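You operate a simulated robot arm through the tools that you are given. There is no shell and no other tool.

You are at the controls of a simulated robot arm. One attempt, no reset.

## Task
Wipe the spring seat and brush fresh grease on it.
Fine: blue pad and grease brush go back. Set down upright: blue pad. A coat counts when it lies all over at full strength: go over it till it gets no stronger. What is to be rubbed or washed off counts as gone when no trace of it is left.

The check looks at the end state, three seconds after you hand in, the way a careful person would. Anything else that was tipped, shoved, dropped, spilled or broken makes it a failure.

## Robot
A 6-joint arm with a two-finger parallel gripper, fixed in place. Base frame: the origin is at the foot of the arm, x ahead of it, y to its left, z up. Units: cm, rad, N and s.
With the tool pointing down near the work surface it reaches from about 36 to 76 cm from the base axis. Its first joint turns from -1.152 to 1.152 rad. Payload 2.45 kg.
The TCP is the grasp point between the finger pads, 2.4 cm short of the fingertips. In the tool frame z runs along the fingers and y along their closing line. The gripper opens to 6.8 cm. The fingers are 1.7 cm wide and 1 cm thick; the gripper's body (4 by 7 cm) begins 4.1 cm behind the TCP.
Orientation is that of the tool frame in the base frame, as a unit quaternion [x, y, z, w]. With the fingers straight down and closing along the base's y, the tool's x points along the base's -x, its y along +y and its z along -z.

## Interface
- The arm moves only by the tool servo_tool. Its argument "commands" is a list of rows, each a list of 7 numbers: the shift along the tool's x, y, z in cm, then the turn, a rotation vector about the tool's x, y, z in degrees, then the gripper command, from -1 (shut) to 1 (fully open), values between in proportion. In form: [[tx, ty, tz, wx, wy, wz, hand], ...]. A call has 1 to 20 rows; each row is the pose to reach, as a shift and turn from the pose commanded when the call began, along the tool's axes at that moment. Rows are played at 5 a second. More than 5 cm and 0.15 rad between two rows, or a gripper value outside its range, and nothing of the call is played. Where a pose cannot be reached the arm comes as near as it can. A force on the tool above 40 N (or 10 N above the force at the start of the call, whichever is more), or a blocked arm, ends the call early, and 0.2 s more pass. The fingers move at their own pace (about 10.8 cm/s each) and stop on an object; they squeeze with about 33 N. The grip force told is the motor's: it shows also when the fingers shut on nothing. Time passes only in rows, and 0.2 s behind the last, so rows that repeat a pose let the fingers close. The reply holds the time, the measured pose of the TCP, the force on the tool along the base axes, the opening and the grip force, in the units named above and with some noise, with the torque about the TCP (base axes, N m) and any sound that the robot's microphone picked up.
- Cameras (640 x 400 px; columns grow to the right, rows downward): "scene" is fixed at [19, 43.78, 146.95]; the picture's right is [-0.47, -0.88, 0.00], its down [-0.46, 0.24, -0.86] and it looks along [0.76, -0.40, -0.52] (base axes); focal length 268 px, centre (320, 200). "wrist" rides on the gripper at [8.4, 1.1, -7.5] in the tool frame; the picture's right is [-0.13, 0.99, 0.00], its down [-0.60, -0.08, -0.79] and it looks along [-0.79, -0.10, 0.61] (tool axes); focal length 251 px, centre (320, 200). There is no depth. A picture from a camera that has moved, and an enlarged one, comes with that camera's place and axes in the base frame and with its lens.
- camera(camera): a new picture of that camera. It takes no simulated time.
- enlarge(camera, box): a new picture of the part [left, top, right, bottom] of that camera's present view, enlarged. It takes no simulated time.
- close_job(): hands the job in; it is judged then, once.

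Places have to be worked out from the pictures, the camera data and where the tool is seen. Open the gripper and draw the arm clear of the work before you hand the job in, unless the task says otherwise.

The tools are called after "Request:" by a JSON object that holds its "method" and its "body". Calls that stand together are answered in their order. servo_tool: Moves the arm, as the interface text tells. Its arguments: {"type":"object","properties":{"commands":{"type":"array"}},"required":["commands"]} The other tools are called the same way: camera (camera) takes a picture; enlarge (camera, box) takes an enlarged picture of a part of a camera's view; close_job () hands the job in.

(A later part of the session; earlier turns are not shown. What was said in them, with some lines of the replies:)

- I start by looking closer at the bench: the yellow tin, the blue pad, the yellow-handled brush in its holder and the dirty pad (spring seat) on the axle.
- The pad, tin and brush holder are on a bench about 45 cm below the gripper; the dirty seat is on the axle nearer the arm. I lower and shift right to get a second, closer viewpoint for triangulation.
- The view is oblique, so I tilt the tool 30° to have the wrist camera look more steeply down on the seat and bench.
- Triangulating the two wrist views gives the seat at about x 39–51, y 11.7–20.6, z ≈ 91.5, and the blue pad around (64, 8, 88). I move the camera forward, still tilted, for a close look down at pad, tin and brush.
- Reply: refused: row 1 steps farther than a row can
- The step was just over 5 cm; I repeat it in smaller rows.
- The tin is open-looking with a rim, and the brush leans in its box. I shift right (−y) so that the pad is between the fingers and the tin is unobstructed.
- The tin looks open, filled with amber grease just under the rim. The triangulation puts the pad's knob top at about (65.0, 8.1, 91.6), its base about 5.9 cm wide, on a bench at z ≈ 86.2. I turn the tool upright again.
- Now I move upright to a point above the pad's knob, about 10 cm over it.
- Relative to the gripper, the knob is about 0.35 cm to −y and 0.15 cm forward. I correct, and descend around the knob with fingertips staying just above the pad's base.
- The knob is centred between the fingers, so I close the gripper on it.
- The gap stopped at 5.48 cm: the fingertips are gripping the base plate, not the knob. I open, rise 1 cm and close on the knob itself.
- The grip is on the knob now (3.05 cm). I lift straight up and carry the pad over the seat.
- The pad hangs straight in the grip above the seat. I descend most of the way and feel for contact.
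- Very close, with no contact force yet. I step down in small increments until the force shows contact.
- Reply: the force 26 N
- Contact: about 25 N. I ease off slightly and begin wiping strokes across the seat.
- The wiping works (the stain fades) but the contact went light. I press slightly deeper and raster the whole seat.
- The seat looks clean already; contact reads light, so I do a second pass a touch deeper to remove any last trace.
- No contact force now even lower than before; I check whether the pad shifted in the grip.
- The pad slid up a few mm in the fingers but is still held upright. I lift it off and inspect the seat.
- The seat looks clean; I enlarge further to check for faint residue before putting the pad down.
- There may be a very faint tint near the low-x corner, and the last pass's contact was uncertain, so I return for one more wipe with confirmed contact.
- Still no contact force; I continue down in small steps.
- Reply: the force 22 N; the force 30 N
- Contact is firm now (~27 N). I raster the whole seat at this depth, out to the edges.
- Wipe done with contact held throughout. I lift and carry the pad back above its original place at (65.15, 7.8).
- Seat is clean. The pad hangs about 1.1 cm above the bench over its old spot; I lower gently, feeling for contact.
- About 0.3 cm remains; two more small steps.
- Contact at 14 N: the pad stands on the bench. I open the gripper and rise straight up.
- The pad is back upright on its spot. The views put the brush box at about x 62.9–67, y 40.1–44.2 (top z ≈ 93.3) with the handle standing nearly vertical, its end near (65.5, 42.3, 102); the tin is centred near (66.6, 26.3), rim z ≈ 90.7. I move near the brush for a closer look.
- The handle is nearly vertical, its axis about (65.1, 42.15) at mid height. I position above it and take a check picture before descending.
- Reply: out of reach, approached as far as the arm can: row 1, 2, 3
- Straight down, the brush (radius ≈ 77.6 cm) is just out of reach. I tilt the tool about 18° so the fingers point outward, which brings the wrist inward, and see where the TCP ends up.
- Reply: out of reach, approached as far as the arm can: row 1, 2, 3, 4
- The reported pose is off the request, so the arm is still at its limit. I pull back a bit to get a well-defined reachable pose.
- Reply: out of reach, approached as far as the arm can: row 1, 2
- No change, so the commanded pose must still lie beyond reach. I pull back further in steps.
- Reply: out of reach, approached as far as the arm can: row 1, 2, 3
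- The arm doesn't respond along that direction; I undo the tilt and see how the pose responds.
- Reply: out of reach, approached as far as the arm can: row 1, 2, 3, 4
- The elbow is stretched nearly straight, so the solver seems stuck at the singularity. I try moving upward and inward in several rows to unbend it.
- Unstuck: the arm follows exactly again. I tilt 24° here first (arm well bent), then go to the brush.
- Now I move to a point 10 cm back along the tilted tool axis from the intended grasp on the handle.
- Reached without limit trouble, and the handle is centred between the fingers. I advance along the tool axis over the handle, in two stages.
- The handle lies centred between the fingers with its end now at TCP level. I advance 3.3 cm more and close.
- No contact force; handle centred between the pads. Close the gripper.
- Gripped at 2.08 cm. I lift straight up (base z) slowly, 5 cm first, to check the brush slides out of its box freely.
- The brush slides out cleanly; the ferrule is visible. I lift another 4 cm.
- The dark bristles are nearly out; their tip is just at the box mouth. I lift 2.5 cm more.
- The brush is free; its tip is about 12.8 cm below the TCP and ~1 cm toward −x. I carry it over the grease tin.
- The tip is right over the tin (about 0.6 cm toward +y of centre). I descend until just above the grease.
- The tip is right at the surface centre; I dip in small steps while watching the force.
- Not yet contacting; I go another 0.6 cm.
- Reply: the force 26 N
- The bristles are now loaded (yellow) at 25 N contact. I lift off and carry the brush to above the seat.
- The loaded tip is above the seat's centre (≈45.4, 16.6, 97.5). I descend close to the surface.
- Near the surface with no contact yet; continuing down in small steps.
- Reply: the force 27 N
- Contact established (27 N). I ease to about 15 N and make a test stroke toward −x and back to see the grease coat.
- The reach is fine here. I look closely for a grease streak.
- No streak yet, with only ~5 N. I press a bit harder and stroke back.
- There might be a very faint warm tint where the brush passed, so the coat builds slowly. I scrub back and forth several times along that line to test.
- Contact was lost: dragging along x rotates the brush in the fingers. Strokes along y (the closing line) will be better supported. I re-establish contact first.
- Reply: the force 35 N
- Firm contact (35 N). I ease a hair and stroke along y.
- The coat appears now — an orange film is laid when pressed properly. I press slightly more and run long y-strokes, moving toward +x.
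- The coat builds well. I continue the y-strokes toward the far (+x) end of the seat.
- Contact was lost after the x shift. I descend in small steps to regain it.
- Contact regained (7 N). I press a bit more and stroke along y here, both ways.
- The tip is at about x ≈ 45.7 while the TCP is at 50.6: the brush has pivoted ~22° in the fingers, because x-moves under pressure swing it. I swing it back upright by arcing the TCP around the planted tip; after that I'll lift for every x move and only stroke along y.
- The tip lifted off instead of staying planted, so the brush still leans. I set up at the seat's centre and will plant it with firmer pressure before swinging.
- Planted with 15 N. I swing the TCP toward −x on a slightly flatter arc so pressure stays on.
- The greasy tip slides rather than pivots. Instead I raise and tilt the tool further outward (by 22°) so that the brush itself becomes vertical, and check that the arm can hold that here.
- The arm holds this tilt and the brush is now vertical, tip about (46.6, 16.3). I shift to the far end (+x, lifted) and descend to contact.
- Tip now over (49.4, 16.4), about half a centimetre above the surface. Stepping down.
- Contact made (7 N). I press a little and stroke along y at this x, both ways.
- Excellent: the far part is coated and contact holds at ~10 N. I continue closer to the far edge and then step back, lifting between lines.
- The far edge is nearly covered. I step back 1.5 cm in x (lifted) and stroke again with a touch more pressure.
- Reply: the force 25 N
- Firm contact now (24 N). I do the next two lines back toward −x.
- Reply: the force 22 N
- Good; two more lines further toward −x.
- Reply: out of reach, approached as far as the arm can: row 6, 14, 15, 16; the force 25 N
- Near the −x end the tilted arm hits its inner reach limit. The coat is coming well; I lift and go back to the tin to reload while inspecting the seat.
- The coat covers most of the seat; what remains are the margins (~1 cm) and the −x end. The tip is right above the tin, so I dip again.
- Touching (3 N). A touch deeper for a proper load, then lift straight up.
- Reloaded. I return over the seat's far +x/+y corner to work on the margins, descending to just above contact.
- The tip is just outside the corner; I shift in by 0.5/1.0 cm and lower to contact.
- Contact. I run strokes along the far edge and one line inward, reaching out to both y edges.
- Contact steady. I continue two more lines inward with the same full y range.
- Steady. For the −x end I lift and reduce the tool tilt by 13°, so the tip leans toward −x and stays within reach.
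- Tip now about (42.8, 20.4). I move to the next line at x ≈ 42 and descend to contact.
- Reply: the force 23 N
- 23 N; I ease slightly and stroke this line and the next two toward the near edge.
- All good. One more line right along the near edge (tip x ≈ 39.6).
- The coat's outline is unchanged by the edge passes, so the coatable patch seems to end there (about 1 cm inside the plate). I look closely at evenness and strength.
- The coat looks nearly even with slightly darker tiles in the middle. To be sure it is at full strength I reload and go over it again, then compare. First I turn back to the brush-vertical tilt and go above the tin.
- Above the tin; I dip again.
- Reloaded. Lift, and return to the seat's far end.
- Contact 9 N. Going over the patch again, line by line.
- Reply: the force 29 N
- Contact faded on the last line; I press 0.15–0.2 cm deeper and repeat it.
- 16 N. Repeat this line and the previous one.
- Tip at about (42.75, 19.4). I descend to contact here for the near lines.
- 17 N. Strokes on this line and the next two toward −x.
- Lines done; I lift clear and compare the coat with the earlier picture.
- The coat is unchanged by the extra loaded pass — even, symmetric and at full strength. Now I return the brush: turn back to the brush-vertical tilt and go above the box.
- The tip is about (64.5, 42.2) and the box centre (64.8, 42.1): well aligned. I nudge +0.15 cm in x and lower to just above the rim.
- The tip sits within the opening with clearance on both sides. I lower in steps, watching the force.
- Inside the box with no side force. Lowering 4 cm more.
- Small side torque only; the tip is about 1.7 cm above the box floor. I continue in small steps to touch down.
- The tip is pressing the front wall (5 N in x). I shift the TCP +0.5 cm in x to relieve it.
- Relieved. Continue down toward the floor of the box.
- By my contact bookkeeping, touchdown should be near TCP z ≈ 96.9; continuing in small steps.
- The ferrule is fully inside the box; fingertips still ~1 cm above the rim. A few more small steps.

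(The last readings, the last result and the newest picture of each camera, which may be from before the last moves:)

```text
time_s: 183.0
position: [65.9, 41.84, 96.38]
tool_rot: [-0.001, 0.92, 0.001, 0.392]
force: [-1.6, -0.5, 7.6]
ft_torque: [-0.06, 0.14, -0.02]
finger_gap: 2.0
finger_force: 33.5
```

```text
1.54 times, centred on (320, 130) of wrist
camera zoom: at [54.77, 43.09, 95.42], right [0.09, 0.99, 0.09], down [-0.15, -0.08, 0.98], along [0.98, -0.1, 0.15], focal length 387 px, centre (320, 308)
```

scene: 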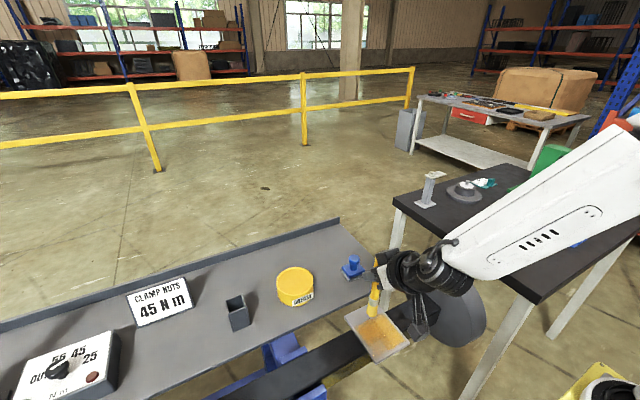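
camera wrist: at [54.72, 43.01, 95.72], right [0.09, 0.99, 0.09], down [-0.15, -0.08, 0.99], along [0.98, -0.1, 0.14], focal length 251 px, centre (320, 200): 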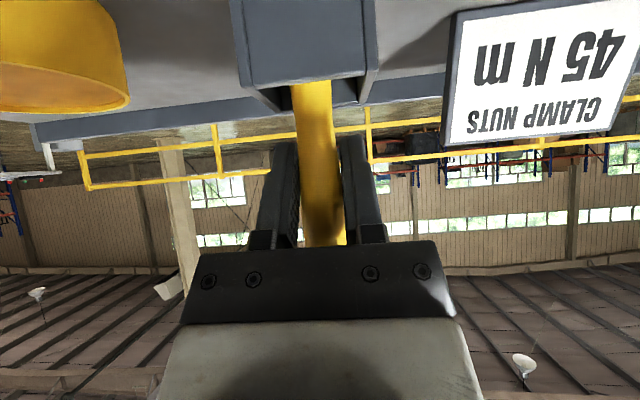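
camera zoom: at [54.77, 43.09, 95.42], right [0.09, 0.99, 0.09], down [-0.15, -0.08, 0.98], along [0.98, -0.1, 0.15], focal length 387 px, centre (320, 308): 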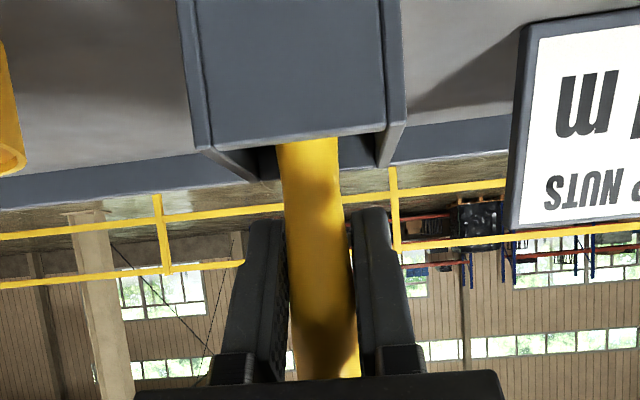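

Touchdown (7.6 N). I open the gripper and back out along the tool axis, away from the handle.

Request:
{"method": "servo_tool", "body": {"commands": [[0, 0, 0, 0, 0, 0, 0], [0, 0, 0, 0, 0, 0, 0.6], [0, 0, 0, 0, 0, 0, 1], [0, 0, 0, 0, 0, 0, 1]]}}

Request:
{"method": "camera", "body": {"camera": "wrist"}}

```text
time_s: 184.0
position: [65.86, 41.79, 96.17]
tool_rot: [-0.001, 0.92, 0.0, 0.391]
force: [-0.3, 0.3, 0.4]
ft_torque: [0.04, -0.01, -0.01]
finger_gap: 6.79
finger_force: 0.0
```

```text
taken
camera wrist: at [54.74, 43.07, 95.31], right [0.09, 0.99, 0.09], down [-0.15, -0.08, 0.99], along [0.98, -0.1, 0.14], focal length 251 px, centre (320, 200)
```

wrist: 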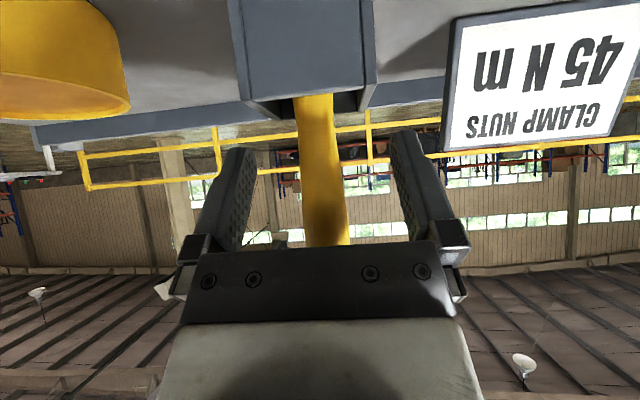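

The handle stands free between the fingers. Retreat along the tool axis.

Request:
{"method": "servo_tool", "body": {"commands": [[0, 0, -2, 0, 0, 0, 1], [0, 0, -5, 0, 0, 0, 1], [0, 0, -9, 0, 0, 0, 1], [0, 0, -13, 0, 0, 0, 1], [0, 0, -13, 0, 0, 0, 1]]}}

Request:
{"method": "camera", "body": {"camera": "scene"}}

Request:
{"method": "enlarge", "body": {"camera": "scene", "box": [200, 230, 300, 340]}}

```text
time_s: 185.2
position: [56.14, 41.72, 105.26]
tool_rot: [0.0, 0.92, 0.0, 0.392]
force: [0.1, 0.1, 0.5]
ft_torque: [-0.01, -0.01, -0.01]
finger_gap: 6.8
finger_force: 0.0
```

```text
taken
```

scene: 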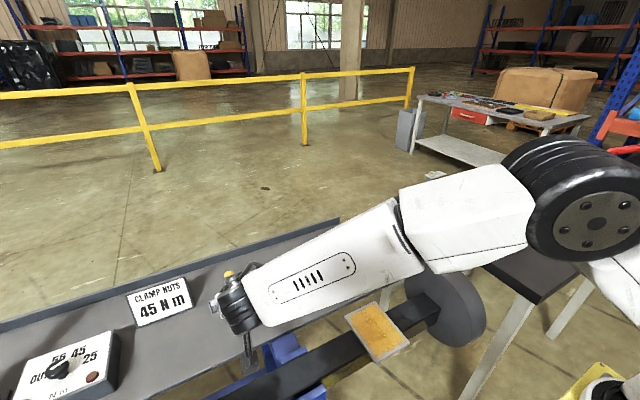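

```text
3.64 times, centred on (250, 285) of scene
camera zoom: at [19.0, 43.78, 146.95], right [-0.47, -0.88, 0.0], down [-0.46, 0.24, -0.86], along [0.76, -0.4, -0.52], focal length 975 px, centre (574, -109)
```

zoom: 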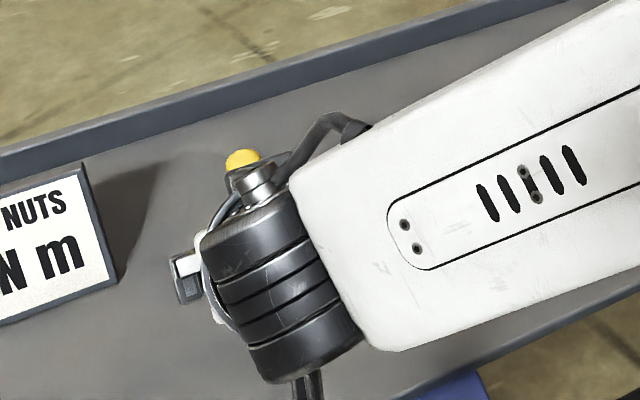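

Brush standing in its box. I raise the arm clear and return the tool to upright.

Request:
{"method": "servo_tool", "body": {"commands": [[-2.88, 0, -2.77, 0, 0, 0, 1], [-5.77, 0, -5.54, 0, 0, 0, 1], [-8.66, 0, -8.31, 0, 0, 0, 1], [-11.5, 0, -11.1, 0, 0, 0, 1], [-14.4, 0, -13.85, 0, 0, 0, 1], [-14.4, 0, -13.85, 0, 7.5, 0, 1], [-14.4, 0, -13.85, 0, 15, 0, 1], [-14.4, 0, -13.85, 0, 22.5, 0, 1], [-14.4, 0, -13.85, 0, 30, 0, 1], [-14.4, 0, -13.85, 0, 38, 0, 1], [-14.4, 0, -13.85, 0, 46, 0, 1], [-14.4, 0, -13.85, 0, 46, 0, 1]]}}

Request:
{"method": "camera", "body": {"camera": "scene"}}

Request:
{"method": "enlarge", "body": {"camera": "scene", "box": [200, 230, 420, 370]}}

```text
time_s: 187.8
position: [55.64, 41.1, 124.68]
tool_rot: [-0.001, 1.0, 0.0, 0.0]
force: [-0.3, -0.5, -0.2]
ft_torque: [-0.01, -0.01, 0.01]
finger_gap: 6.79
finger_force: 0.0
out of reach, approached as far as the arm can: row 11, 12
```

```text
taken
```

scene: 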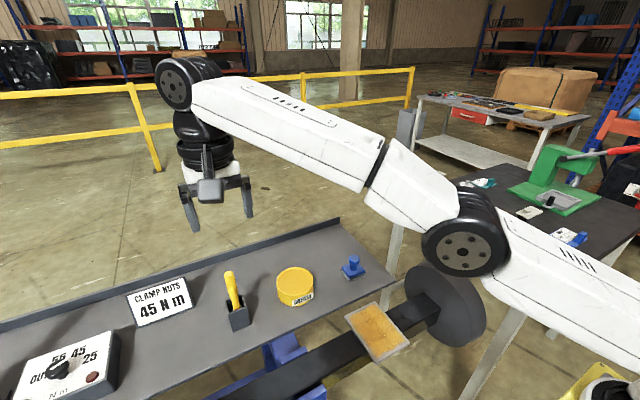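

```text
2.86 times, centred on (310, 300) of scene
camera zoom: at [19.0, 43.78, 146.95], right [-0.47, -0.88, 0.0], down [-0.46, 0.24, -0.86], along [0.76, -0.4, -0.52], focal length 766 px, centre (349, -86)
```

zoom: 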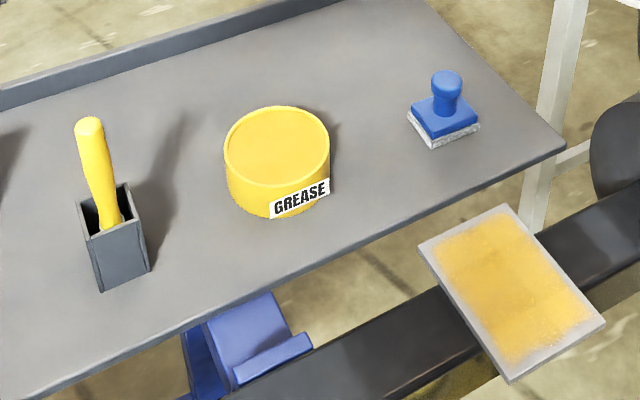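

Everything stands in place. I take one closer look at the coat from above with the wrist camera before handing in.

Request:
{"method": "servo_tool", "body": {"commands": [[3, -3, 0, 0, 0, 0, 1], [6, -6, 0, 0, 0, 0, 1], [9, -9, 1, 0, 0, 0, 1], [12, -12, 2, 0, 0, 0, 1], [14, -15, 3, 0, 0, 0, 1], [15.5, -19, 4, 0, 0, 0, 1], [15.5, -23, 5, 0, 0, 0, 1], [15.5, -25, 6, 0, 0, 0, 1], [15.5, -25, 6, 0, 8, 0, 1], [15.5, -25, 6, 0, 16, 0, 1], [15.5, -25, 6, 0, 24, 0, 1], [15.5, -25, 6, 0, 30, 0, 1], [15.5, -25, 6, 0, 30, 0, 1]]}}

Request:
{"method": "camera", "body": {"camera": "wrist"}}

Request:
{"method": "enlarge", "body": {"camera": "wrist", "box": [280, 60, 440, 220]}}

```text
time_s: 190.6
position: [40.17, 16.13, 118.67]
tool_rot: [-0.001, 0.966, 0.0, -0.259]
force: [0.1, -0.4, -0.2]
ft_torque: [0.0, 0.01, 0.03]
finger_gap: 6.8
finger_force: 0.1
```

```text
taken
camera wrist: at [36.87, 17.3, 129.34], right [0.11, 0.99, -0.06], down [0.92, -0.08, 0.39], along [0.38, -0.1, -0.92], focal length 251 px, centre (320, 200)
```

wrist: 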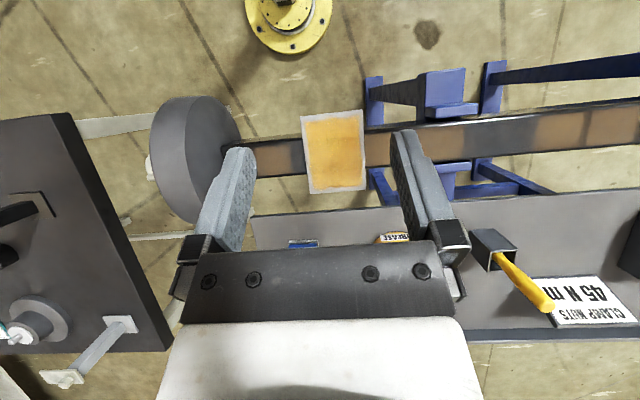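

```text
2.50 times, centred on (360, 140) of wrist
camera zoom: at [36.87, 17.3, 129.34], right [0.11, 0.99, -0.06], down [0.92, -0.08, 0.39], along [0.38, -0.1, -0.92], focal length 629 px, centre (220, 350)
```

zoom: 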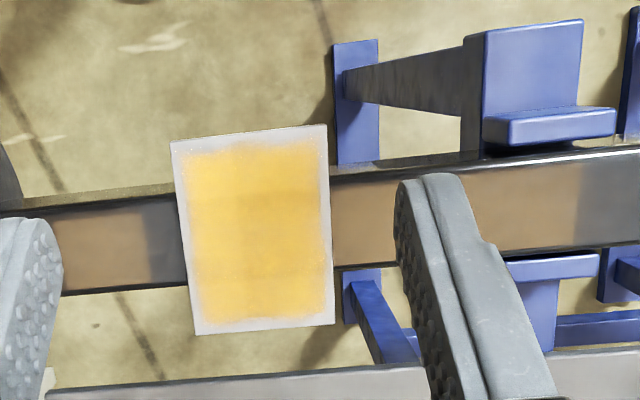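

The coat is even over the whole patch with a uniform border, no spills. The pad and brush are back, the gripper is open and the arm is high and clear. I hand in.

Request:
{"method": "close_job", "body": {}}

```text
The job is handed in.
```

The spring seat is wiped clean and freshly greased. The job is handed in, but the check's result hasn't come back.

- **Wipe:** I went over the whole seat several times with the blue pad. The last pass was pressed firmly throughout, and no trace of the old grease showed in the close-up pictures afterwards.
- **Grease:** I loaded the brush three times and went over the seat until another pass made no visible difference. The coat is even, but about 1 cm of bare plate remains all around. Brushing right along the edges laid no grease there, so I judged the area to be greased ends at that line.
- **Put back:** The blue pad stands upright on its original spot, within a few millimetres. The grease brush stands in its box. While going in, it pressed the box wall briefly at about 5 N; the final pictures show the box where it was.
- **End state:** I saw no spills or shifted items in the final pictures. The gripper is open and the arm is raised clear of the work.
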